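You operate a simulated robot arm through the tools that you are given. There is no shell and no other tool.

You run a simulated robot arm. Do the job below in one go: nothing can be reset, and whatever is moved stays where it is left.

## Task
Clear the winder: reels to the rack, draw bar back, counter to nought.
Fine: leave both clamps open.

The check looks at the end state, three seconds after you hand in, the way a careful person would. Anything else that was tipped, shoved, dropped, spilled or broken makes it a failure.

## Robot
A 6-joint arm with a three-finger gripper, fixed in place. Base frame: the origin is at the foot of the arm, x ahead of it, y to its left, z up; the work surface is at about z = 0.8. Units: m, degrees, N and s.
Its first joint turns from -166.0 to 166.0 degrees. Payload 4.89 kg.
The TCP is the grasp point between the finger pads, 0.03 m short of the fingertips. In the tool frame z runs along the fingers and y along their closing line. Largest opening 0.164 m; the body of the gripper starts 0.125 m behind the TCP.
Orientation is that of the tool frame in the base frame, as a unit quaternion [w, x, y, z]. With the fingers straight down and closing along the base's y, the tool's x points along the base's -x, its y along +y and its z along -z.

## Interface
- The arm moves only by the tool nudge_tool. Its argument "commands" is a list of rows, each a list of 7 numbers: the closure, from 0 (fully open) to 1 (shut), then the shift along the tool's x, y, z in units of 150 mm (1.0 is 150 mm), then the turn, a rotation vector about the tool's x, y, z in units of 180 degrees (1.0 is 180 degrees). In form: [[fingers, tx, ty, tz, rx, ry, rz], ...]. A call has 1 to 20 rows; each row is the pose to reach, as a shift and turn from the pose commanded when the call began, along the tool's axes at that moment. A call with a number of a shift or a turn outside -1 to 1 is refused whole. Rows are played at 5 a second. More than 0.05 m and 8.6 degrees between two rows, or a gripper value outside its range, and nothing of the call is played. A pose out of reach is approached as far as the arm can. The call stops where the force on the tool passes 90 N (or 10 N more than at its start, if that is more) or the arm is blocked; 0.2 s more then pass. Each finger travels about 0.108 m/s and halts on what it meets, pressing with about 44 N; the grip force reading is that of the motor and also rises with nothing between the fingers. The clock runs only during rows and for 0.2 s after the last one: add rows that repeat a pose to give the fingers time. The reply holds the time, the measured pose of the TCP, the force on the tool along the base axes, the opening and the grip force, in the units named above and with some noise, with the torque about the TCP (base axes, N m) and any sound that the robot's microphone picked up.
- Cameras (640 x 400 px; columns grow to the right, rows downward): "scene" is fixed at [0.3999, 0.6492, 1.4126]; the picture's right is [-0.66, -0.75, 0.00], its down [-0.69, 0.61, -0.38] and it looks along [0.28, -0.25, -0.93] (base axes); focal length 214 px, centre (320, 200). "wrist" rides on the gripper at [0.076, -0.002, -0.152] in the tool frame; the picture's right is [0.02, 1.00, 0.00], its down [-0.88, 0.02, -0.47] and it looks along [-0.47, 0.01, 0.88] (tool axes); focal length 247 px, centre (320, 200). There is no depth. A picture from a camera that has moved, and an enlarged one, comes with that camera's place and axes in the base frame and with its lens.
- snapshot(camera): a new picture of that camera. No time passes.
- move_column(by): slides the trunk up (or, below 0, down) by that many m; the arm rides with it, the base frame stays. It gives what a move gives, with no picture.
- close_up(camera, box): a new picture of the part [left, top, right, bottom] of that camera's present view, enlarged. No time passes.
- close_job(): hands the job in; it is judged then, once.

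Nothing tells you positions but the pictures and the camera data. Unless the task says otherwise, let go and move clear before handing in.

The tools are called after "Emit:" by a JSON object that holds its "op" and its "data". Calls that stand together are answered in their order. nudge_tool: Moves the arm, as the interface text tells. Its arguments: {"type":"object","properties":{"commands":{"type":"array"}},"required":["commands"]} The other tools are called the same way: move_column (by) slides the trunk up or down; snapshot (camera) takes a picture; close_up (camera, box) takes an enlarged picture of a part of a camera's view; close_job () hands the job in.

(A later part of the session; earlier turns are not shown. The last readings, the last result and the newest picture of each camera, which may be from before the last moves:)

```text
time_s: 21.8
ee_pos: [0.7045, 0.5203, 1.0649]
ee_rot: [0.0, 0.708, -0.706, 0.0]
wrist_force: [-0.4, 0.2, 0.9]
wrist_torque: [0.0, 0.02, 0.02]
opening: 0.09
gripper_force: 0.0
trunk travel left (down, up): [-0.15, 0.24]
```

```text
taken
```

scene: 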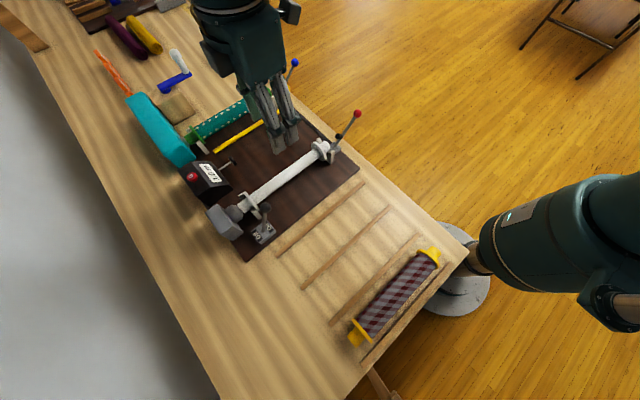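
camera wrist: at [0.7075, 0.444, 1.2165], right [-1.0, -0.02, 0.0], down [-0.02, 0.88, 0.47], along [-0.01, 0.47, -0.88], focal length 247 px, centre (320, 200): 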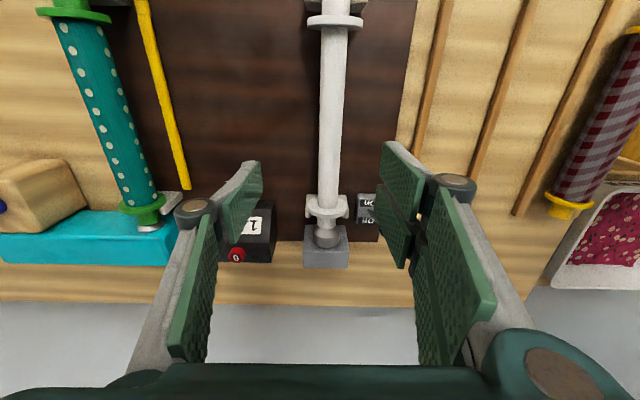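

Now the wrist camera faces the drive ends. I look closely at how the reels sit in their chucks and cradles before gripping.

Emit:
{"op": "close_up", "data": {"camera": "wrist", "box": [280, 170, 380, 275]}}

Emit:
{"op": "close_up", "data": {"camera": "wrist", "box": [100, 160, 200, 250]}}

Emit:
{"op": "close_up", "data": {"camera": "wrist", "box": [280, 0, 380, 100]}}

Emit:
{"op": "close_up", "data": {"camera": "wrist", "box": [520, 20, 640, 230]}}

Emit:
{"op": "close_up", "data": {"camera": "wrist", "box": [200, 190, 290, 280]}}

```text
3.81 times, centred on (330, 222) of wrist
camera zoom: at [0.7075, 0.444, 1.2165], right [-1.0, -0.02, 0.0], down [-0.02, 0.88, 0.47], along [-0.01, 0.47, -0.88], focal length 941 px, centre (282, 114)
```

zoom: 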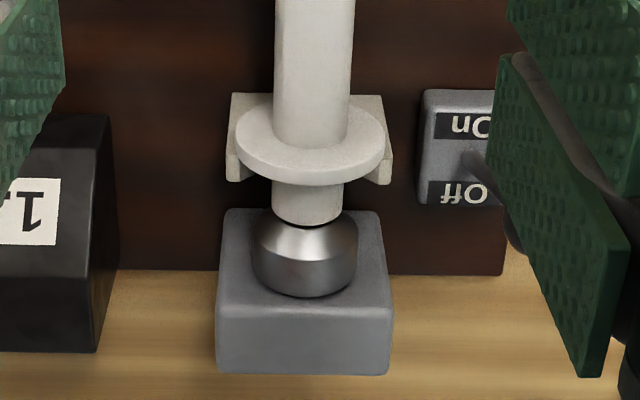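

```text
4.44 times, centred on (150, 205) of wrist
camera zoom: at [0.7075, 0.444, 1.2165], right [-1.0, -0.02, 0.0], down [-0.02, 0.88, 0.47], along [-0.01, 0.47, -0.88], focal length 1098 px, centre (1076, 178)
```

zoom: 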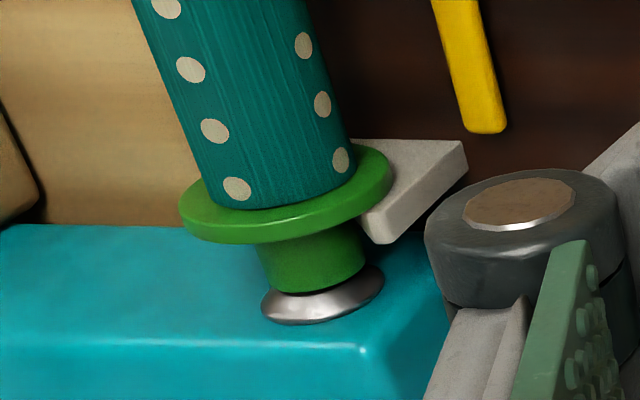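

```text
4.00 times, centred on (330, 50) of wrist
camera zoom: at [0.7075, 0.444, 1.2165], right [-1.0, -0.02, 0.0], down [-0.02, 0.88, 0.47], along [-0.01, 0.47, -0.88], focal length 988 px, centre (280, 800)
```

zoom: 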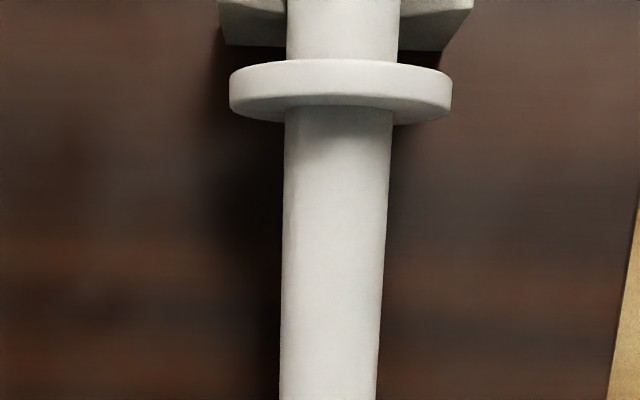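

```text
1.90 times, centred on (580, 125) of wrist
camera zoom: at [0.7075, 0.444, 1.2165], right [-1.0, -0.02, 0.0], down [-0.02, 0.88, 0.47], along [-0.01, 0.47, -0.88], focal length 470 px, centre (-175, 343)
```

zoom: 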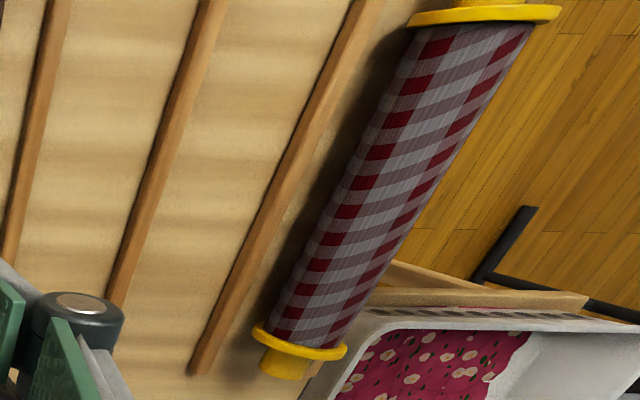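

```text
4.44 times, centred on (245, 235) of wrist
camera zoom: at [0.7075, 0.444, 1.2165], right [-1.0, -0.02, 0.0], down [-0.02, 0.88, 0.47], along [-0.01, 0.47, -0.88], focal length 1098 px, centre (653, 44)
```

zoom: 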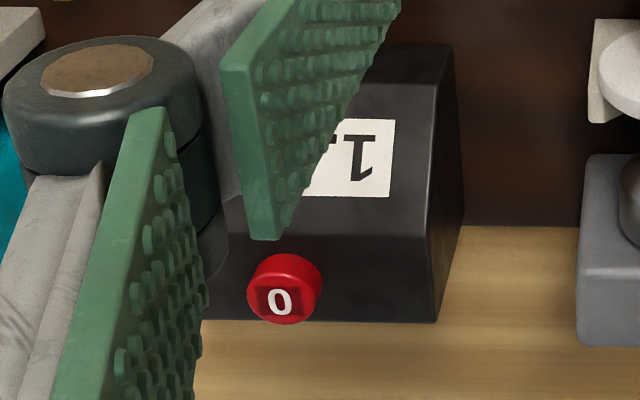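

The reel ends only butt against the chucks and rest in open-topped cradles, so straight lifting should work. The white reel's axis is near x=0.692, its middle near y=0.514; I go down around it with a 9 cm opening.

Emit:
{"op": "nudge_tool", "data": {"commands": [[0.45, 0.04, 0.083, 0.0, 0, 0, 0], [0.45, 0.04, 0.083, 0.2, 0, 0, 0], [0.45, 0.04, 0.083, 0.4, 0, 0, 0], [0.45, 0.04, 0.083, 0.6, 0, 0, 0], [0.45, 0.04, 0.083, 0.8, 0, 0, 0], [0.45, 0.04, 0.083, 0.8, 0, 0, 0]]}}

Emit:
{"op": "snapshot", "data": {"camera": "wrist"}}

Emit:
{"op": "close_up", "data": {"camera": "scene", "box": [220, 110, 340, 220]}}

```text
time_s: 23.2
ee_pos: [0.6925, 0.5147, 0.9449]
ee_rot: [0.0, -0.707, 0.707, -0.001]
wrist_force: [0.8, -0.4, 0.4]
wrist_torque: [-0.04, 0.03, -0.03]
opening: 0.09
gripper_force: 0.1
trunk travel left (down, up): [-0.15, 0.24]
```

```text
taken
camera wrist: at [0.6945, 0.4379, 1.0969], right [-1.0, -0.02, 0.0], down [-0.02, 0.88, 0.47], along [-0.01, 0.47, -0.88], focal length 247 px, centre (320, 200)
```

wrist: 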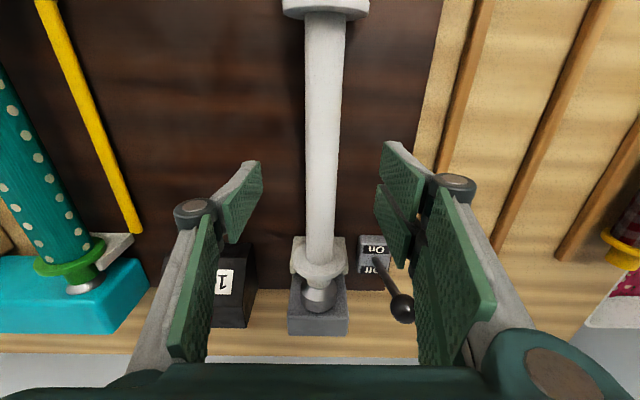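

```text
3.64 times, centred on (280, 165) of scene
camera zoom: at [0.3999, 0.6492, 1.4126], right [-0.66, -0.75, 0.0], down [-0.69, 0.61, -0.38], along [0.28, -0.25, -0.93], focal length 780 px, centre (466, 327)
```

zoom: 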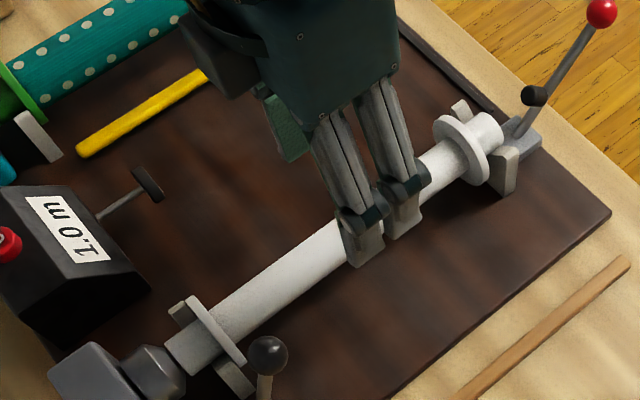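

Alignment looks good, with the core a couple of millimetres toward -x. I correct that, go down 6 cm and close gently on the core.

Emit:
{"op": "nudge_tool", "data": {"commands": [[0.45, 0, 0.012, 0.13, 0, 0, 0], [0.45, 0, 0.012, 0.27, 0, 0, 0], [0.45, 0, 0.012, 0.39, 0, 0, 0], [0.45, 0, 0.012, 0.39, 0, 0, 0]]}}

Emit:
{"op": "nudge_tool", "data": {"commands": [[0.55, 0, 0, 0, 0, 0, 0], [0.65, 0, 0, 0, 0, 0, 0], [0.72, 0, 0, 0, 0, 0, 0], [0.78, 0, 0, 0, 0, 0, 0], [0.85, 0, 0, 0, 0, 0, 0], [0.9, 0, 0, 0, 0, 0, 0], [0.95, 0, 0, 0, 0, 0, 0], [0.95, 0, 0, 0, 0, 0, 0]]}}

Emit:
{"op": "snapshot", "data": {"camera": "wrist"}}

Emit:
{"op": "close_up", "data": {"camera": "scene", "box": [220, 110, 340, 220]}}

```text
time_s: 24.2
ee_pos: [0.6887, 0.5135, 0.8856]
ee_rot: [0.0, 0.707, -0.707, 0.001]
wrist_force: [0.7, 0.1, 0.8]
wrist_torque: [-0.02, 0.03, 0.0]
opening: 0.0901
gripper_force: 0.1
trunk travel left (down, up): [-0.15, 0.24]
```

```text
time_s: 26.0
ee_pos: [0.6885, 0.515, 0.8849]
ee_rot: [0.0, -0.707, 0.707, 0.0]
wrist_force: [13.4, 2.2, 7.4]
wrist_torque: [0.0, -0.31, 0.03]
opening: 0.0307
gripper_force: 44.5
trunk travel left (down, up): [-0.15, 0.24]
```

```text
taken
camera wrist: at [0.6919, 0.4373, 1.0373], right [-1.0, -0.02, 0.0], down [-0.02, 0.88, 0.47], along [-0.01, 0.47, -0.88], focal length 247 px, centre (320, 200)
```

wrist: 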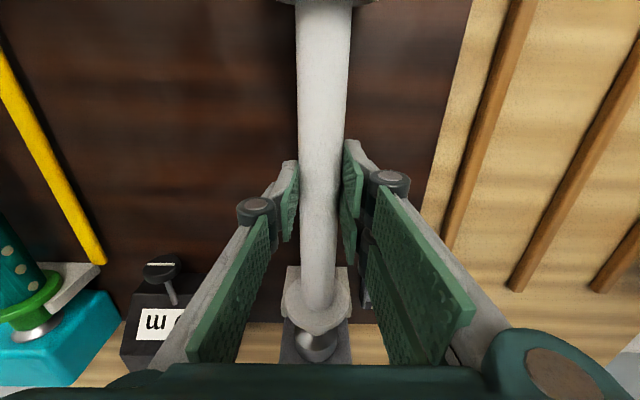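

```text
3.64 times, centred on (280, 165) of scene
camera zoom: at [0.3999, 0.6492, 1.4126], right [-0.66, -0.75, 0.0], down [-0.69, 0.61, -0.38], along [0.28, -0.25, -0.93], focal length 780 px, centre (466, 327)
```

zoom: 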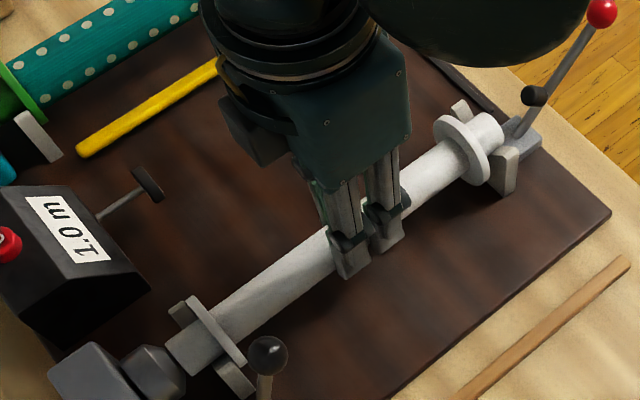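

The white core is gripped (0.031 m). I lift slowly a few centimetres and check that both ends come free together.

Emit:
{"op": "nudge_tool", "data": {"commands": [[0.95, 0, 0, -0.05, 0, 0, 0], [0.95, 0, 0, -0.1, 0, 0, 0], [0.95, 0, 0, -0.17, 0, 0, 0], [0.95, 0, 0, -0.27, 0, 0, 0], [0.95, 0, 0, -0.37, 0, 0, 0], [0.95, 0, 0, -0.37, 0, 0, 0]]}}

Emit:
{"op": "snapshot", "data": {"camera": "wrist"}}

Emit:
{"op": "snapshot", "data": {"camera": "scene"}}

```text
time_s: 27.4
ee_pos: [0.6916, 0.5132, 0.941]
ee_rot: [0.0, 0.707, -0.707, 0.0]
wrist_force: [0.2, 0.3, 0.1]
wrist_torque: [0.02, 0.0, 0.0]
opening: 0.0081
gripper_force: 0.1
trunk travel left (down, up): [-0.15, 0.24]
```

```text
taken
camera wrist: at [0.6942, 0.4364, 1.0931], right [-1.0, -0.02, 0.0], down [-0.02, 0.88, 0.47], along [-0.01, 0.47, -0.88], focal length 247 px, centre (320, 200)
```

wrist: 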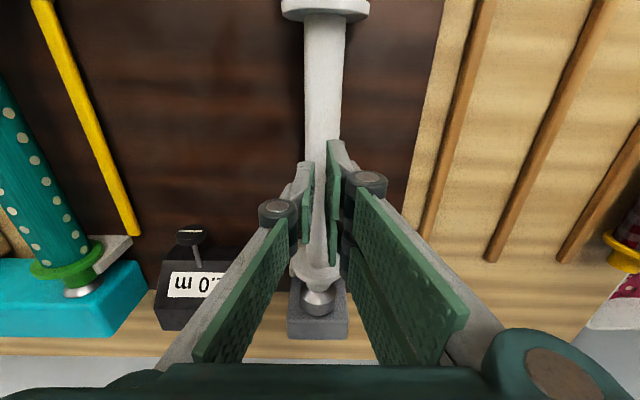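

```text
taken
```

scene: 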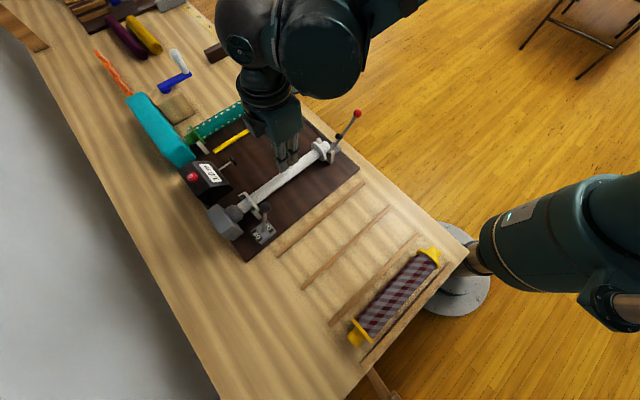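

The fingers slid up off the reel, which is still in its cradle, so I must have gripped too high or it is held. I check whether it shifted and where its axis really lies.

Emit:
{"op": "close_up", "data": {"camera": "scene", "box": [200, 120, 360, 250]}}

Emit:
{"op": "close_up", "data": {"camera": "wrist", "box": [270, 0, 390, 80]}}

Emit:
{"op": "close_up", "data": {"camera": "wrist", "box": [270, 230, 370, 350]}}

Emit:
{"op": "close_up", "data": {"camera": "scene", "box": [290, 100, 370, 180]}}

Emit:
{"op": "close_up", "data": {"camera": "scene", "box": [195, 180, 275, 250]}}

```text
3.08 times, centred on (280, 185) of scene
camera zoom: at [0.3999, 0.6492, 1.4126], right [-0.66, -0.75, 0.0], down [-0.69, 0.61, -0.38], along [0.28, -0.25, -0.93], focal length 660 px, centre (443, 246)
```

zoom: 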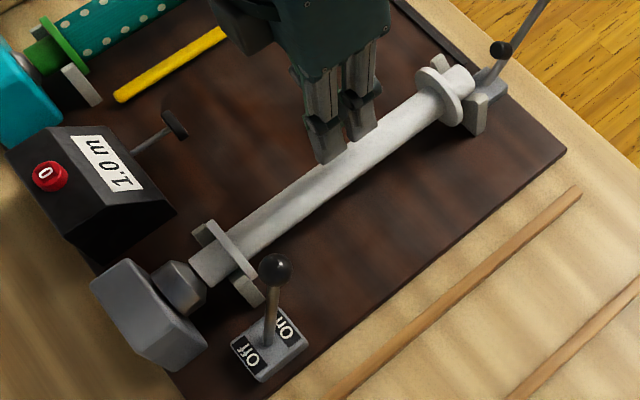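

```text
5.00 times, centred on (330, 40) of wrist
camera zoom: at [0.6942, 0.4364, 1.0931], right [-1.0, -0.02, 0.0], down [-0.02, 0.88, 0.47], along [-0.01, 0.47, -0.88], focal length 1235 px, centre (270, 1000)
```

zoom: 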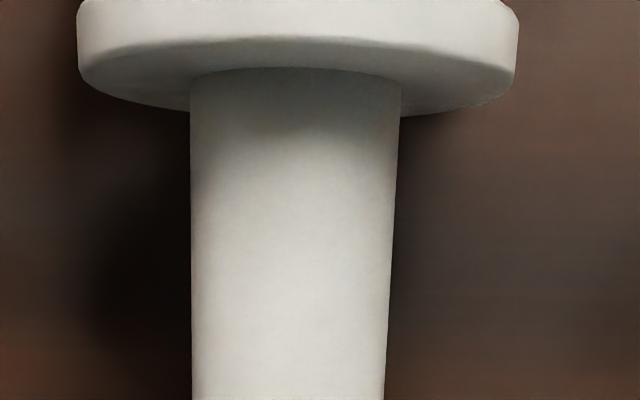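

```text
3.33 times, centred on (320, 290) of wrist
camera zoom: at [0.6942, 0.4364, 1.0931], right [-1.0, -0.02, 0.0], down [-0.02, 0.88, 0.47], along [-0.01, 0.47, -0.88], focal length 823 px, centre (320, -100)
```

zoom: 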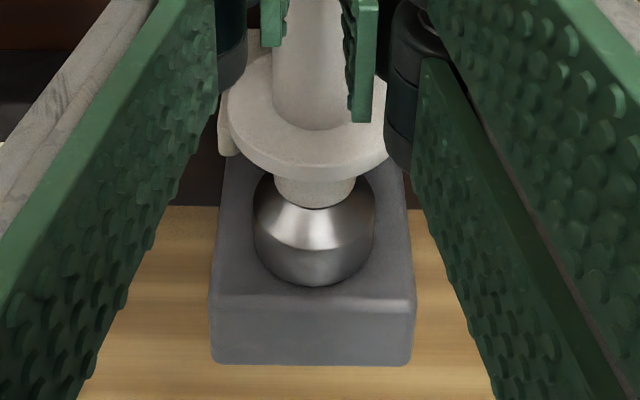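

```text
5.00 times, centred on (330, 140) of scene
camera zoom: at [0.3999, 0.6492, 1.4126], right [-0.66, -0.75, 0.0], down [-0.69, 0.61, -0.38], along [0.28, -0.25, -0.93], focal length 1072 px, centre (270, 500)
```

zoom: 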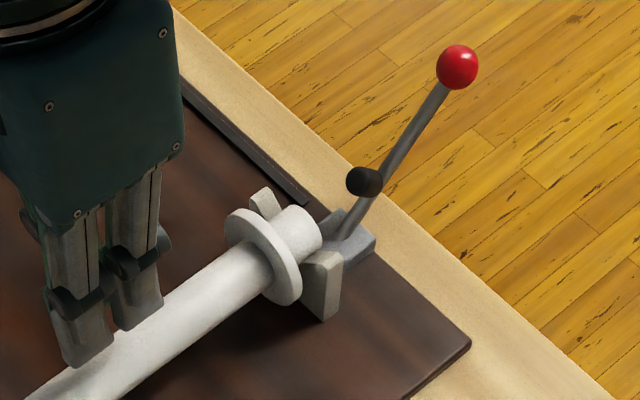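

```text
5.71 times, centred on (235, 215) of scene
camera zoom: at [0.3999, 0.6492, 1.4126], right [-0.66, -0.75, 0.0], down [-0.69, 0.61, -0.38], along [0.28, -0.25, -0.93], focal length 1226 px, centre (806, 114)
```

zoom: 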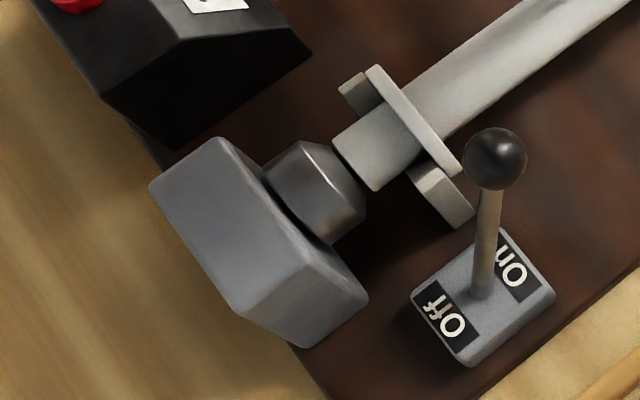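

The reel did not move, and comparing the two wrist views puts its axis lower than I thought: about z=0.867, core diameter 0.031. I reopen, go down with the TCP right at that height and re-grip, then lift only a little while reading the force.

Emit:
{"op": "nudge_tool", "data": {"commands": [[0.8, 0, 0.01, 0, 0, 0, 0], [0.6, 0, 0.01, 0, 0, 0, 0], [0.45, 0, 0.01, 0, 0, 0, 0], [0.45, 0, 0.01, 0.0, 0, 0, 0], [0.45, 0, 0.01, 0.12, 0, 0, 0], [0.45, 0, 0.01, 0.25, 0, 0, 0], [0.45, 0, 0.01, 0.38, 0, 0, 0], [0.45, 0, 0.01, 0.49, 0, 0, 0], [0.45, 0, 0.01, 0.49, 0, 0, 0]]}}

Emit:
{"op": "nudge_tool", "data": {"commands": [[0.6, 0, 0, 0, 0, 0, 0], [0.7, 0, 0, 0, 0, 0, 0], [0.75, 0, 0, 0, 0, 0, 0], [0.8, 0, 0, 0, 0, 0, 0], [0.85, 0, 0, 0, 0, 0, 0], [1, 0, 0, 0, 0, 0, 0], [1, 0, 0, 0, 0, 0, 0]]}}

Emit:
{"op": "nudge_tool", "data": {"commands": [[1, 0, 0, -0.03, 0, 0, 0], [1, 0, 0, -0.06, 0, 0, 0], [1, 0, 0, -0.06, 0, 0, 0]]}}

Emit:
{"op": "close_up", "data": {"camera": "scene", "box": [200, 120, 360, 250]}}

```text
time_s: 29.4
ee_pos: [0.6889, 0.5148, 0.8656]
ee_rot: [0.0, 0.707, -0.707, 0.001]
wrist_force: [-0.3, -0.4, 0.6]
wrist_torque: [0.01, -0.03, 0.0]
opening: 0.0902
gripper_force: 0.1
trunk travel left (down, up): [-0.15, 0.24]
```

```text
time_s: 31.0
ee_pos: [0.6897, 0.5148, 0.866]
ee_rot: [0.001, -0.707, 0.707, 0.0]
wrist_force: [15.7, 1.3, 9.3]
wrist_torque: [-0.17, -0.04, 0.06]
opening: 0.0297
gripper_force: 43.7
trunk travel left (down, up): [-0.15, 0.24]
```

```text
time_s: 31.8
ee_pos: [0.6893, 0.5145, 0.8743]
ee_rot: [0.001, -0.706, 0.708, 0.0]
wrist_force: [-1.3, -3.5, -0.8]
wrist_torque: [-0.12, -0.01, 0.08]
opening: 0.0298
gripper_force: 43.7
trunk travel left (down, up): [-0.15, 0.24]
```

```text
3.08 times, centred on (280, 185) of scene
camera zoom: at [0.3999, 0.6492, 1.4126], right [-0.66, -0.75, 0.0], down [-0.69, 0.61, -0.38], along [0.28, -0.25, -0.93], focal length 660 px, centre (443, 246)
```

zoom: 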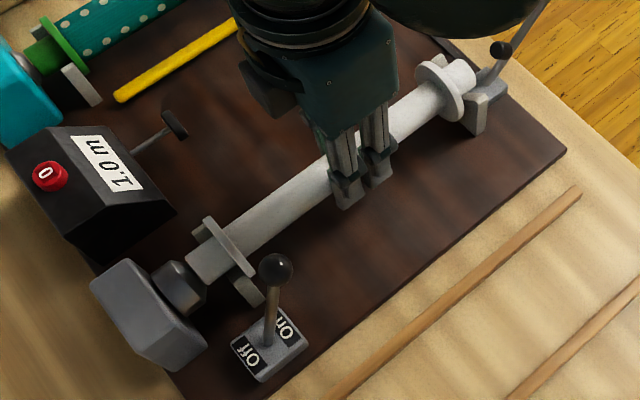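

The grip held through 1 cm of lift and the reel appears to come along. I continue lifting in steps.

Emit:
{"op": "nudge_tool", "data": {"commands": [[1, 0, 0, -0.05, 0, 0, 0], [1, 0, 0, -0.1, 0, 0, 0], [1, 0, 0, -0.15, 0, 0, 0], [1, 0, 0, -0.2, 0, 0, 0], [1, 0, 0, -0.25, 0, 0, 0], [1, 0, 0, -0.25, 0, 0, 0]]}}

Emit:
{"op": "close_up", "data": {"camera": "scene", "box": [200, 120, 360, 250]}}

Emit:
{"op": "snapshot", "data": {"camera": "wrist"}}

```text
time_s: 33.2
ee_pos: [0.6889, 0.5148, 0.9138]
ee_rot: [0.0, 0.707, -0.707, 0.0]
wrist_force: [-1.0, 0.0, -2.0]
wrist_torque: [-0.01, 0.01, 0.01]
opening: 0.0296
gripper_force: 44.0
trunk travel left (down, up): [-0.15, 0.24]
```

```text
3.08 times, centred on (280, 185) of scene
camera zoom: at [0.3999, 0.6492, 1.4126], right [-0.66, -0.75, 0.0], down [-0.69, 0.61, -0.38], along [0.28, -0.25, -0.93], focal length 660 px, centre (443, 246)
```

zoom: 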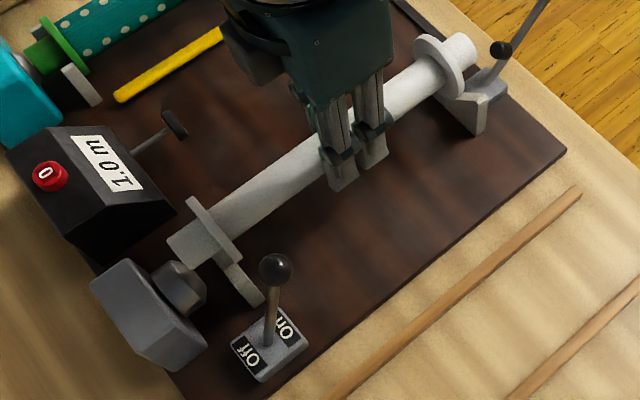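

```text
taken
camera wrist: at [0.6917, 0.4379, 1.0659], right [-1.0, -0.02, 0.0], down [-0.02, 0.88, 0.47], along [-0.01, 0.47, -0.88], focal length 247 px, centre (320, 200)
```

wrist: 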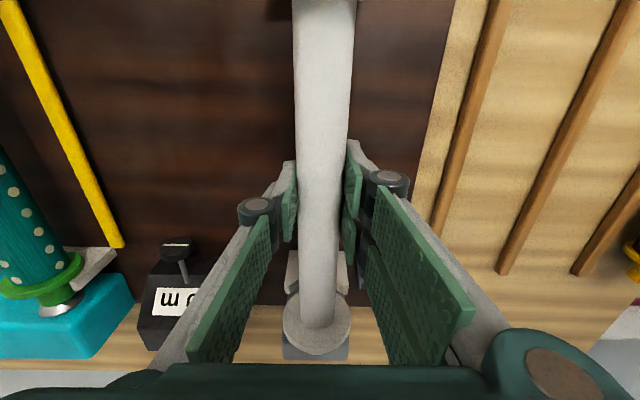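

The white reel is up, level and free of its cradle. I lift it above the switch knob and carry it over the rack toward the middle lane (x≈0.374), keeping its direction.

Emit:
{"op": "nudge_tool", "data": {"commands": [[1, 0, 0, -0.2, 0, 0, 0], [1, 0, 0, -0.4, 0, 0, 0], [1, 0, 0, -0.6, 0, 0, 0], [1, 0, 0, -0.8, 0, 0, 0], [1, 0, 0, -1.0, 0, 0, 0], [1, 0, 0, -1.0, 0, 0, 0]]}}

Emit:
{"op": "nudge_tool", "data": {"commands": [[1, 0, 0.15, 0, 0, 0, 0], [1, 0, 0.35, 0, 0, 0, 0], [1, 0, 0.55, 0, 0, 0, 0], [1, 0, 0.75, 0, 0, 0, 0], [1, 0, 0.95, 0, 0, 0, 0], [1, 0, 1.0, 0, 0, 0, 0], [1, 0, 1.0, 0, 0, 0, 0]]}}

Emit:
{"op": "nudge_tool", "data": {"commands": [[1, 0, 0.15, 0, 0, 0, 0], [1, 0, 0.35, 0, 0, 0, 0], [1, 0, 0.55, 0, 0, 0, 0], [1, 0, 0.75, 0, 0, 0, 0], [1, 0, 0.95, 0, 0, 0, 0], [1, 0, 1.0, 0, 0, 0, 0], [1, 0, 1.0, 0, 0, 0, 0]]}}

Emit:
{"op": "snapshot", "data": {"camera": "scene"}}

Emit:
{"op": "snapshot", "data": {"camera": "wrist"}}

```text
time_s: 34.6
ee_pos: [0.6902, 0.5145, 1.0667]
ee_rot: [-0.001, 0.707, -0.707, 0.0]
wrist_force: [0.9, -0.2, -1.5]
wrist_torque: [0.02, -0.06, -0.01]
opening: 0.0296
gripper_force: 44.3
trunk travel left (down, up): [-0.15, 0.24]
```

```text
time_s: 36.2
ee_pos: [0.5381, 0.5147, 1.0666]
ee_rot: [0.0, 0.707, -0.707, 0.001]
wrist_force: [-0.3, -0.9, -0.6]
wrist_torque: [-0.01, -0.05, 0.0]
opening: 0.03
gripper_force: 44.3
trunk travel left (down, up): [-0.15, 0.24]
```

```text
time_s: 37.8
ee_pos: [0.3895, 0.5135, 1.063]
ee_rot: [0.0, 0.707, -0.707, 0.0]
wrist_force: [-0.5, -0.1, -1.7]
wrist_torque: [0.05, -0.02, 0.0]
opening: 0.0297
gripper_force: 43.8
trunk travel left (down, up): [-0.15, 0.24]
```

```text
taken
```

scene: 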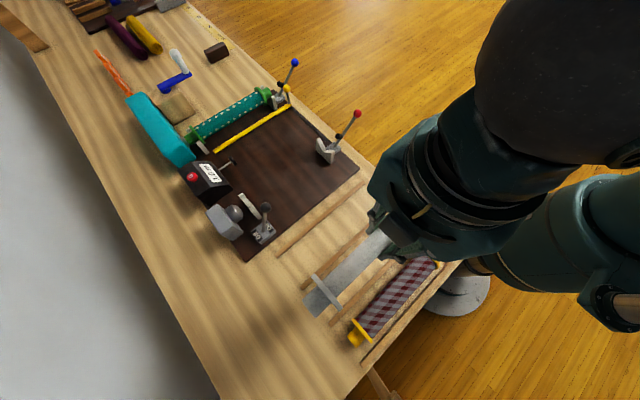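

```text
taken
camera wrist: at [0.3919, 0.4377, 1.2153], right [-1.0, -0.02, 0.0], down [-0.02, 0.88, 0.47], along [-0.01, 0.47, -0.88], focal length 247 px, centre (320, 200)
```

wrist: 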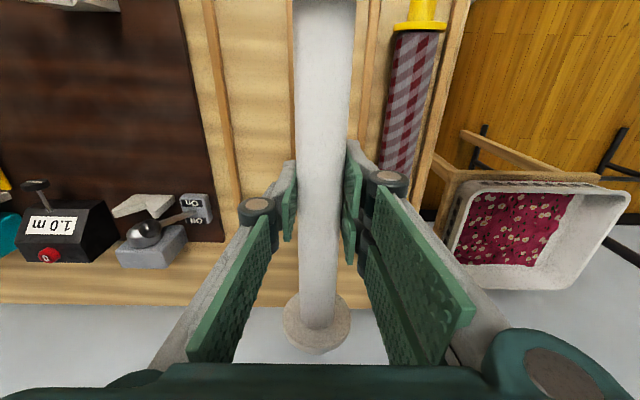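

The white reel hangs over the rack; the middle lane lies between strips at about x=0.432 and x=0.317. I centre on x=0.375 and descend part way, then check.

Emit:
{"op": "nudge_tool", "data": {"commands": [[1, 0, 0.097, 0, 0, 0, 0], [1, 0, 0.097, 0.2, 0, 0, 0], [1, 0, 0.097, 0.4, 0, 0, 0], [1, 0, 0.097, 0.6, 0, 0, 0], [1, 0, 0.097, 0.8, 0, 0, 0], [1, 0, 0.097, 1.0, 0, 0, 0], [1, 0, 0.097, 1.0, 0, 0, 0]]}}

Emit:
{"op": "snapshot", "data": {"camera": "wrist"}}

Emit:
{"op": "close_up", "data": {"camera": "scene", "box": [250, 170, 470, 370]}}

```text
time_s: 39.4
ee_pos: [0.3739, 0.515, 0.9122]
ee_rot: [0.0, 0.708, -0.707, 0.0]
wrist_force: [0.0, 0.1, -0.4]
wrist_torque: [-0.06, 0.02, -0.02]
opening: 0.03
gripper_force: 44.6
trunk travel left (down, up): [-0.15, 0.24]
```

```text
taken
camera wrist: at [0.3764, 0.4375, 1.0642], right [-1.0, -0.02, 0.0], down [-0.02, 0.88, 0.47], along [-0.01, 0.47, -0.88], focal length 247 px, centre (320, 200)
```

wrist: 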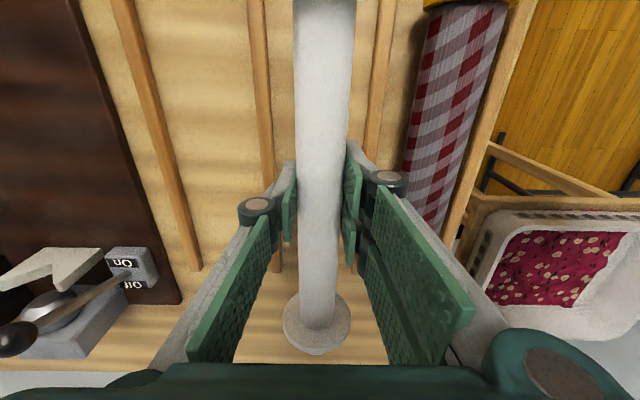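

```text
2.00 times, centred on (360, 270) of scene
camera zoom: at [0.3999, 0.6492, 1.4126], right [-0.66, -0.75, 0.0], down [-0.69, 0.61, -0.38], along [0.28, -0.25, -0.93], focal length 429 px, centre (240, 60)
```

zoom: 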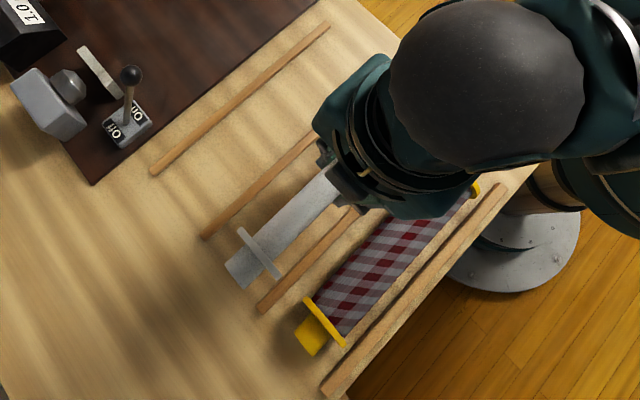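

The reel is centred over the middle lane (strips at 0.431 and 0.321). I lower close to the table, then feel for contact in small steps.

Emit:
{"op": "nudge_tool", "data": {"commands": [[1, 0, 0, 0.1, 0, 0, 0], [1, 0, 0, 0.2, 0, 0, 0], [1, 0, 0, 0.3, 0, 0, 0], [1, 0, 0, 0.4, 0, 0, 0], [1, 0, 0, 0.45, 0, 0, 0], [1, 0, 0, 0.45, 0, 0, 0]]}}

Emit:
{"op": "nudge_tool", "data": {"commands": [[1, 0, 0, 0.015, 0, 0, 0], [1, 0, 0, 0.03, 0, 0, 0], [1, 0, 0, 0.03, 0, 0, 0]]}}

Emit:
{"op": "close_up", "data": {"camera": "scene", "box": [250, 170, 470, 370]}}

Emit:
{"op": "snapshot", "data": {"camera": "wrist"}}

```text
time_s: 40.8
ee_pos: [0.3746, 0.5146, 0.846]
ee_rot: [0.0, 0.707, -0.707, 0.0]
wrist_force: [0.8, 0.1, -2.4]
wrist_torque: [-0.02, 0.0, 0.0]
opening: 0.03
gripper_force: 44.1
trunk travel left (down, up): [-0.15, 0.24]
```

```text
time_s: 41.6
ee_pos: [0.3739, 0.515, 0.8415]
ee_rot: [0.0, 0.707, -0.707, 0.0]
wrist_force: [0.0, -0.5, -1.2]
wrist_torque: [-0.03, -0.03, 0.07]
opening: 0.0298
gripper_force: 44.3
trunk travel left (down, up): [-0.15, 0.24]
```

```text
2.00 times, centred on (360, 270) of scene
camera zoom: at [0.3999, 0.6492, 1.4126], right [-0.66, -0.75, 0.0], down [-0.69, 0.61, -0.38], along [0.28, -0.25, -0.93], focal length 429 px, centre (240, 60)
```

zoom: 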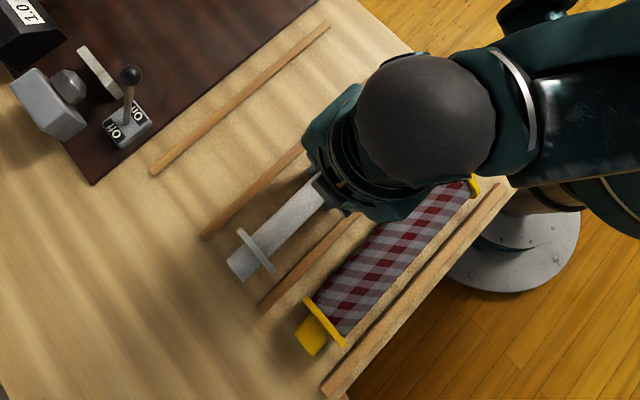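

```text
taken
camera wrist: at [0.3766, 0.4375, 0.9935], right [-1.0, -0.02, 0.0], down [-0.02, 0.88, 0.47], along [-0.01, 0.47, -0.88], focal length 247 px, centre (320, 200)
```

wrist: 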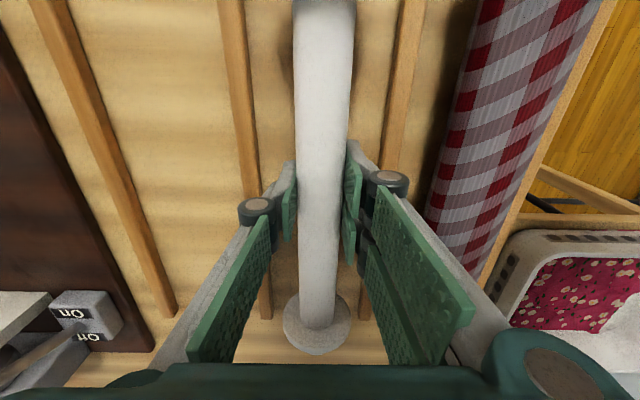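

No contact yet at z=0.8415. I go down a few millimetres more and watch the vertical force.

Emit:
{"op": "nudge_tool", "data": {"commands": [[1, 0, 0, 0.013, 0, 0, 0], [1, 0, 0, 0.027, 0, 0, 0], [1, 0, 0, 0.027, 0, 0, 0]]}}

Emit:
{"op": "nudge_tool", "data": {"commands": [[1, 0, 0, 0.01, 0, 0, 0], [1, 0, 0, 0.02, 0, 0, 0], [1, 0, 0, 0.02, 0, 0, 0]]}}

```text
time_s: 42.4
ee_pos: [0.374, 0.5149, 0.8381]
ee_rot: [0.0, -0.707, 0.707, 0.0]
wrist_force: [-0.1, 0.2, -1.6]
wrist_torque: [0.03, 0.01, -0.01]
opening: 0.0299
gripper_force: 43.9
trunk travel left (down, up): [-0.15, 0.24]
```

```text
time_s: 43.2
ee_pos: [0.374, 0.5147, 0.8345]
ee_rot: [0.001, -0.707, 0.707, 0.0]
wrist_force: [0.3, 0.9, -1.4]
wrist_torque: [-0.03, -0.02, 0.03]
opening: 0.0297
gripper_force: 44.3
trunk travel left (down, up): [-0.15, 0.24]
```

Still hanging free at z=0.8345. I continue in 1.5 mm steps.

Emit:
{"op": "nudge_tool", "data": {"commands": [[1, 0, 0, 0.01, 0, 0, 0], [1, 0, 0, 0.01, 0, 0, 0]]}}

Emit:
{"op": "nudge_tool", "data": {"commands": [[1, 0, 0, 0.01, 0, 0, 0], [1, 0, 0, 0.01, 0, 0, 0]]}}

Emit:
{"op": "close_up", "data": {"camera": "scene", "box": [310, 220, 400, 320]}}

```text
time_s: 43.8
ee_pos: [0.3744, 0.5151, 0.8332]
ee_rot: [0.0, -0.707, 0.708, -0.001]
wrist_force: [2.0, 3.1, 30.6]
wrist_torque: [-0.11, -0.14, -0.03]
opening: 0.0298
gripper_force: 43.7
trunk travel left (down, up): [-0.15, 0.24]
```

```text
time_s: 44.4
ee_pos: [0.3718, 0.5139, 0.8326]
ee_rot: [0.001, -0.707, 0.708, 0.001]
wrist_force: [-6.2, 12.1, 63.4]
wrist_torque: [0.04, 0.04, -0.24]
opening: 0.0296
gripper_force: 44.2
trunk travel left (down, up): [-0.15, 0.24]
```

```text
4.00 times, centred on (355, 270) of scene
camera zoom: at [0.3999, 0.6492, 1.4126], right [-0.66, -0.75, 0.0], down [-0.69, 0.61, -0.38], along [0.28, -0.25, -0.93], focal length 858 px, centre (180, -80)
```

zoom: 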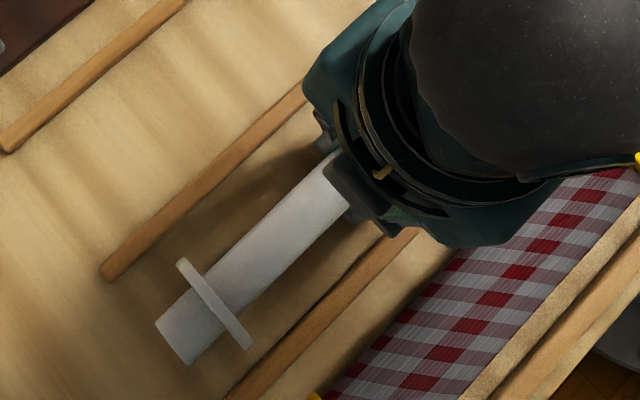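

Contact: the reel is on the table. I ease off 1.5 mm, then open just enough to let go without touching the strips.

Emit:
{"op": "nudge_tool", "data": {"commands": [[1, 0, 0, -0.01, 0, 0, 0], [0.82, 0, 0, -0.01, 0, 0, 0], [0.8, 0, 0, -0.01, 0, 0, 0], [0.78, 0, 0, -0.01, 0, 0, 0], [0.76, 0, 0, -0.01, 0, 0, 0], [0.73, 0, 0, -0.01, 0, 0, 0], [0.7, 0, 0, -0.01, 0, 0, 0], [0.7, 0, 0, -0.01, 0, 0, 0]]}}

Emit:
{"op": "snapshot", "data": {"camera": "wrist"}}

Emit:
{"op": "close_up", "data": {"camera": "scene", "box": [310, 220, 400, 320]}}

```text
time_s: 46.2
ee_pos: [0.3732, 0.514, 0.8328]
ee_rot: [0.0, -0.707, 0.707, 0.0]
wrist_force: [0.4, -0.6, -0.5]
wrist_torque: [0.02, -0.02, 0.0]
opening: 0.0493
gripper_force: 0.1
trunk travel left (down, up): [-0.15, 0.24]
```

```text
taken
camera wrist: at [0.3764, 0.4372, 0.9856], right [-1.0, -0.02, 0.0], down [-0.02, 0.88, 0.47], along [-0.01, 0.47, -0.88], focal length 247 px, centre (320, 200)
```

wrist: 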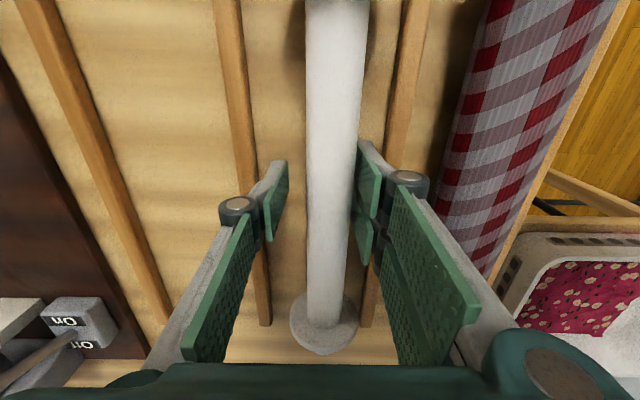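

```text
4.00 times, centred on (355, 270) of scene
camera zoom: at [0.3999, 0.6492, 1.4126], right [-0.66, -0.75, 0.0], down [-0.69, 0.61, -0.38], along [0.28, -0.25, -0.93], focal length 858 px, centre (180, -80)
```

zoom: 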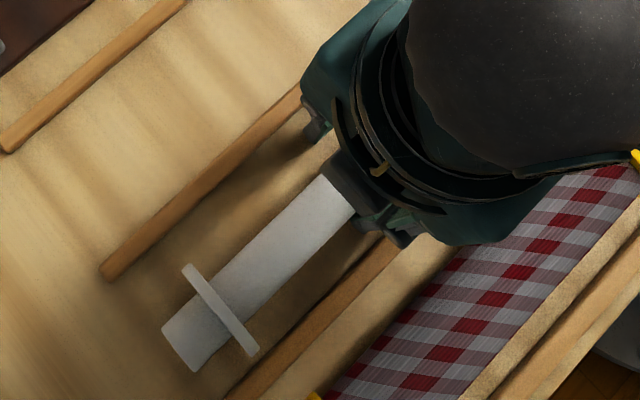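

The reel is down; it has settled a few millimetres toward one finger. I open a little more and see whether it stays put before rising.

Emit:
{"op": "nudge_tool", "data": {"commands": [[0.67, 0, 0.02, 0, 0, 0, 0], [0.64, 0, 0.04, 0, 0, 0, 0], [0.62, 0, 0.04, 0, 0, 0, 0], [0.62, 0, 0.04, 0, 0, 0, 0], [0.62, 0, 0.04, 0, 0, 0, 0]]}}

Emit:
{"op": "snapshot", "data": {"camera": "wrist"}}

```text
time_s: 47.4
ee_pos: [0.3687, 0.5137, 0.8341]
ee_rot: [-0.001, 0.707, -0.707, 0.0]
wrist_force: [5.5, 0.2, -1.7]
wrist_torque: [0.03, -0.18, 0.1]
opening: 0.06
gripper_force: 0.1
trunk travel left (down, up): [-0.15, 0.24]
```

```text
taken
camera wrist: at [0.3711, 0.4371, 0.9855], right [-1.0, -0.02, 0.0], down [-0.02, 0.88, 0.47], along [-0.01, 0.47, -0.88], focal length 247 px, centre (320, 200)
```

wrist: 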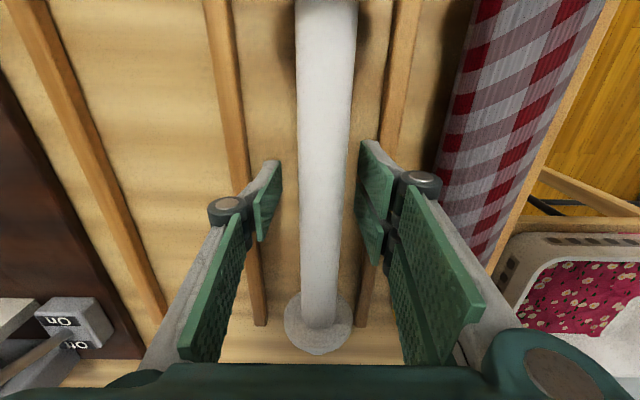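

The reel stays put and is clear of both pads; one finger is just touching the strip. I shift back 4 mm and rise straight up.

Emit:
{"op": "nudge_tool", "data": {"commands": [[0.64, 0, -0.025, 0, 0, 0, 0], [0.64, 0, -0.025, -0.1, 0, 0, 0], [0.64, 0, -0.025, -0.25, 0, 0, 0], [0.64, 0, -0.025, -0.45, 0, 0, 0], [0.64, 0, -0.025, -0.7, 0, 0, 0], [0.64, 0, -0.025, -1.0, 0, 0, 0], [0.64, 0, -0.025, -1.0, 0, 0, 0]]}}

Emit:
{"op": "snapshot", "data": {"camera": "wrist"}}

Emit:
{"op": "close_up", "data": {"camera": "scene", "box": [250, 170, 470, 370]}}

```text
time_s: 49.0
ee_pos: [0.3725, 0.5127, 0.9829]
ee_rot: [-0.001, -0.707, 0.707, 0.0]
wrist_force: [0.3, -0.2, 0.3]
wrist_torque: [0.0, 0.02, 0.0]
opening: 0.0588
gripper_force: 0.0
trunk travel left (down, up): [-0.15, 0.24]
```

```text
taken
camera wrist: at [0.3745, 0.4363, 1.1345], right [-1.0, -0.02, 0.0], down [-0.02, 0.88, 0.47], along [-0.01, 0.47, -0.88], focal length 247 px, centre (320, 200)
```

wrist: 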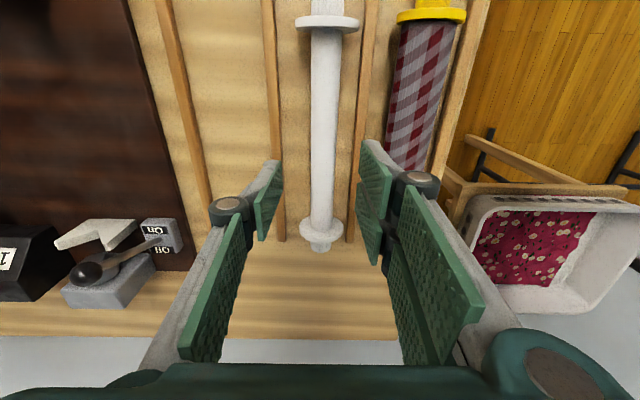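

```text
2.00 times, centred on (360, 270) of scene
camera zoom: at [0.3999, 0.6492, 1.4126], right [-0.66, -0.75, 0.0], down [-0.69, 0.61, -0.38], along [0.28, -0.25, -0.93], focal length 429 px, centre (240, 60)
```

zoom: 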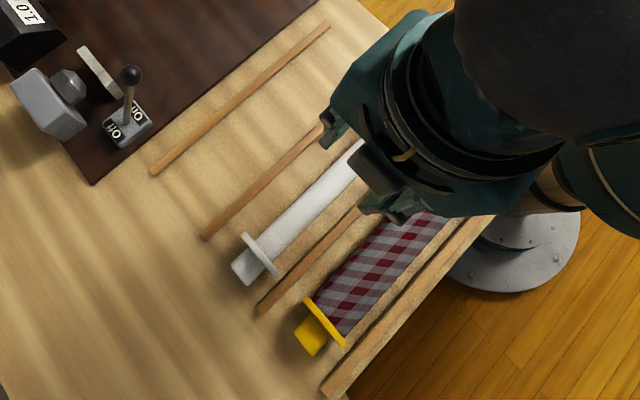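

The white reel lies squarely in the middle lane. Next is the draw bar: I turn the tool back (closing along y), tilt it 30° and go toward the yellow knob at about (0.935, 0.3255, 0.889).

Emit:
{"op": "nudge_tool", "data": {"commands": [[0.65, 0.0, 0.0, -0.2, 0, 0, 0.0], [0.66, 0.05, -0.05, -0.4, 0, 0, 0.042], [0.67, 0.15, -0.15, -0.6, 0, 0, 0.083], [0.68, 0.25, -0.25, -0.6, 0, 0, 0.125], [0.69, 0.35, -0.35, -0.6, 0, 0, 0.167], [0.695, 0.45, -0.45, -0.6, 0, 0, 0.208], [0.695, 0.55, -0.55, -0.6, 0, 0, 0.25], [0.695, 0.65, -0.65, -0.6, 0, 0, 0.292], [0.695, 0.75, -0.75, -0.6, 0, 0, 0.333], [0.695, 0.85, -0.85, -0.6, 0, 0, 0.375], [0.695, 0.95, -0.95, -0.6, 0, 0, 0.417], [0.695, 1.0, -1.0, -0.6, 0, 0, 0.458], [0.695, 1.0, -1.0, -0.6, 0, 0, 0.5], [0.695, 1.0, -1.0, -0.6, 0, 0, 0.5]]}}

Emit:
{"op": "nudge_tool", "data": {"commands": [[0.695, -0.17, 0, 0, 0, -0.028, 0], [0.695, -0.33, 0, 0, 0, -0.056, 0], [0.695, -0.5, 0, 0, 0, -0.083, 0], [0.695, -0.67, 0, 0, 0, -0.111, 0], [0.695, -0.83, 0, 0, 0, -0.139, 0], [0.695, -1.0, 0, 0, 0, -0.1667, 0], [0.695, -1.0, 0, 0, 0, -0.1667, 0]]}}

Emit:
{"op": "nudge_tool", "data": {"commands": [[0.695, -0.17, 0, 0.1, 0, 0, 0], [0.695, -0.35, 0, 0.2, 0, 0, 0], [0.695, -0.52, 0, 0.3, 0, 0, 0], [0.695, -0.69, 0, 0.4, 0, 0, 0], [0.695, -0.866, 0, 0.5, 0, 0, 0], [0.695, -0.866, 0, 0.5, 0, 0, 0]]}}

Emit:
{"op": "snapshot", "data": {"camera": "wrist"}}

Emit:
{"op": "snapshot", "data": {"camera": "scene"}}

```text
time_s: 52.0
ee_pos: [0.5224, 0.3643, 1.0737]
ee_rot: [0.0, 0.002, 1.0, 0.0]
wrist_force: [-0.1, -0.1, 0.4]
wrist_torque: [-0.02, -0.01, 0.0]
opening: 0.0501
gripper_force: 0.1
trunk travel left (down, up): [-0.15, 0.24]
```

```text
time_s: 53.6
ee_pos: [0.6723, 0.3642, 1.0733]
ee_rot: [0.259, 0.0, 0.966, 0.0]
wrist_force: [0.0, -0.3, -0.2]
wrist_torque: [0.02, 0.02, -0.01]
opening: 0.05
gripper_force: 0.1
trunk travel left (down, up): [-0.15, 0.24]
```

```text
time_s: 55.0
ee_pos: [0.8214, 0.3638, 1.0749]
ee_rot: [0.259, 0.0, 0.966, 0.001]
wrist_force: [0.5, 1.0, -0.6]
wrist_torque: [-0.02, 0.0, -0.03]
opening: 0.0499
gripper_force: 0.3
trunk travel left (down, up): [-0.15, 0.24]
```

```text
taken
camera wrist: at [0.6799, 0.3618, 1.1674], right [-0.02, 1.0, -0.01], down [0.53, 0.02, 0.85], along [0.85, 0.01, -0.53], focal length 247 px, centre (320, 200)
```

wrist: 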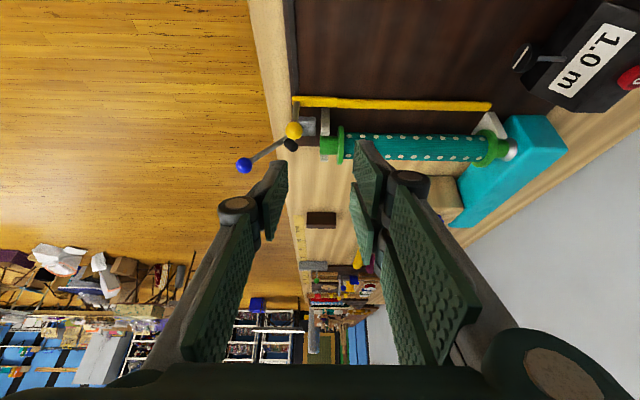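

```text
taken
```

scene: 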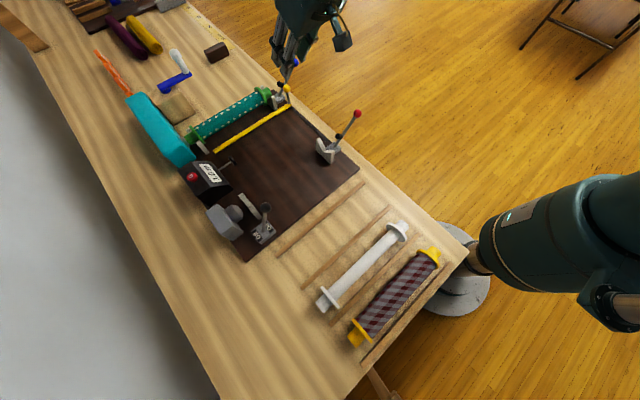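

The knob checks out at (0.9355, 0.325, 0.889). I line up 8 cm back along the tool axis, then look again.

Emit:
{"op": "nudge_tool", "data": {"commands": [[0.695, -0.007, -0.052, 0.184, 0, 0, 0], [0.695, -0.014, -0.104, 0.368, 0, 0, 0], [0.695, -0.021, -0.156, 0.552, 0, 0, 0], [0.695, -0.028, -0.208, 0.736, 0, 0, 0], [0.695, -0.035, -0.259, 0.92, 0, 0, 0], [0.695, -0.035, -0.259, 0.92, 0, 0, 0]]}}

Emit:
{"op": "snapshot", "data": {"camera": "wrist"}}

Emit:
{"op": "close_up", "data": {"camera": "scene", "box": [240, 30, 340, 120]}}

```text
time_s: 56.4
ee_pos: [0.8959, 0.3252, 0.9574]
ee_rot: [0.259, 0.0, 0.966, 0.0]
wrist_force: [-0.2, 0.2, 0.1]
wrist_torque: [-0.02, 0.0, 0.03]
opening: 0.0499
gripper_force: 0.1
trunk travel left (down, up): [-0.15, 0.24]
```

```text
taken
camera wrist: at [0.7536, 0.324, 1.0507], right [-0.02, 1.0, -0.01], down [0.53, 0.02, 0.85], along [0.85, 0.01, -0.53], focal length 247 px, centre (320, 200)
```

wrist: 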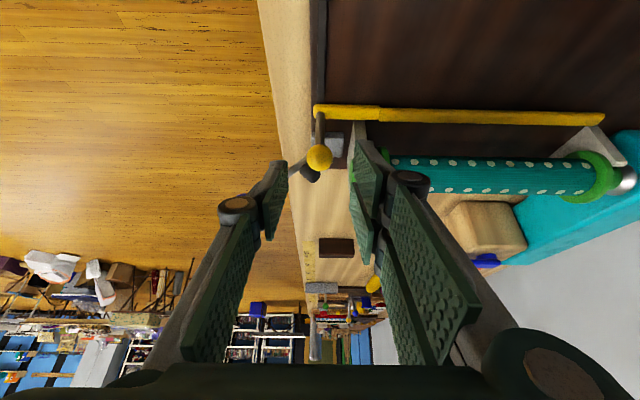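

```text
4.44 times, centred on (290, 75) of scene
camera zoom: at [0.3999, 0.6492, 1.4126], right [-0.66, -0.75, 0.0], down [-0.69, 0.61, -0.38], along [0.28, -0.25, -0.93], focal length 953 px, centre (453, 756)
```

zoom: 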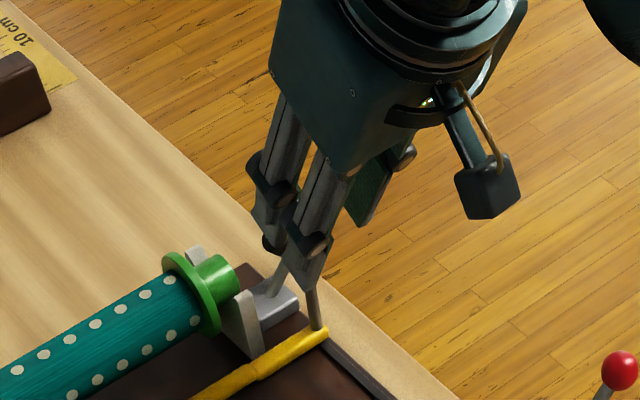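

The knob sits centred between the fingers. I slide in along the tool axis and close on it.

Emit:
{"op": "nudge_tool", "data": {"commands": [[0.695, 0, 0, 0.13, 0, 0, 0], [0.695, 0, 0, 0.26, 0, 0, 0], [0.695, 0, 0, 0.39, 0, 0, 0], [0.695, 0, 0, 0.5, 0, 0, 0], [0.695, 0, 0, 0.5, 0, 0, 0]]}}

Emit:
{"op": "nudge_tool", "data": {"commands": [[0.75, 0, 0, 0, 0, 0, 0], [0.8, 0, 0, 0, 0, 0, 0], [0.85, 0, 0, 0, 0, 0, 0], [0.9, 0, 0, 0, 0, 0, 0], [1, 0, 0, 0, 0, 0, 0], [1, 0, 0, 0, 0, 0, 0]]}}

Emit:
{"op": "close_up", "data": {"camera": "scene", "box": [240, 30, 340, 120]}}

Emit:
{"op": "snapshot", "data": {"camera": "wrist"}}

```text
time_s: 57.6
ee_pos: [0.9319, 0.3248, 0.8912]
ee_rot: [0.259, 0.0, 0.966, 0.0]
wrist_force: [0.5, 1.3, 0.6]
wrist_torque: [-0.01, -0.02, -0.04]
opening: 0.0501
gripper_force: 0.1
trunk travel left (down, up): [-0.15, 0.24]
```

```text
time_s: 59.0
ee_pos: [0.9326, 0.3251, 0.8907]
ee_rot: [0.259, 0.0, 0.966, -0.001]
wrist_force: [1.0, 6.9, -0.4]
wrist_torque: [0.03, 0.0, 0.05]
opening: 0.0234
gripper_force: 44.7
trunk travel left (down, up): [-0.15, 0.24]
```

```text
4.44 times, centred on (290, 75) of scene
camera zoom: at [0.3999, 0.6492, 1.4126], right [-0.66, -0.75, 0.0], down [-0.69, 0.61, -0.38], along [0.28, -0.25, -0.93], focal length 953 px, centre (453, 756)
```

zoom: 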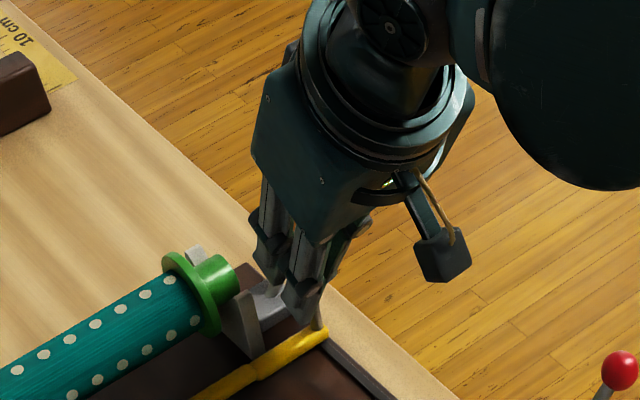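

```text
taken
camera wrist: at [0.7912, 0.3235, 0.985], right [-0.02, 1.0, -0.01], down [0.53, 0.02, 0.85], along [0.85, 0.01, -0.53], focal length 247 px, centre (320, 200)
```

wrist: 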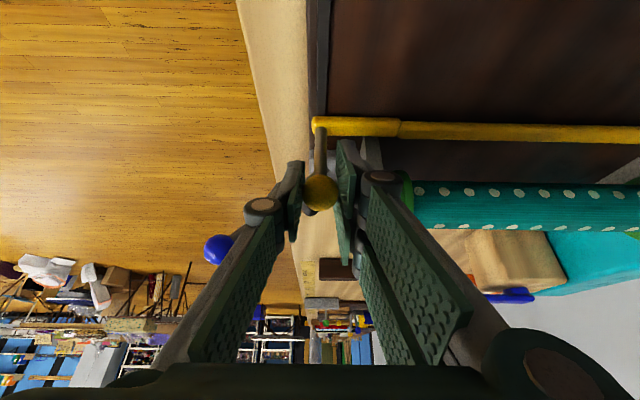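

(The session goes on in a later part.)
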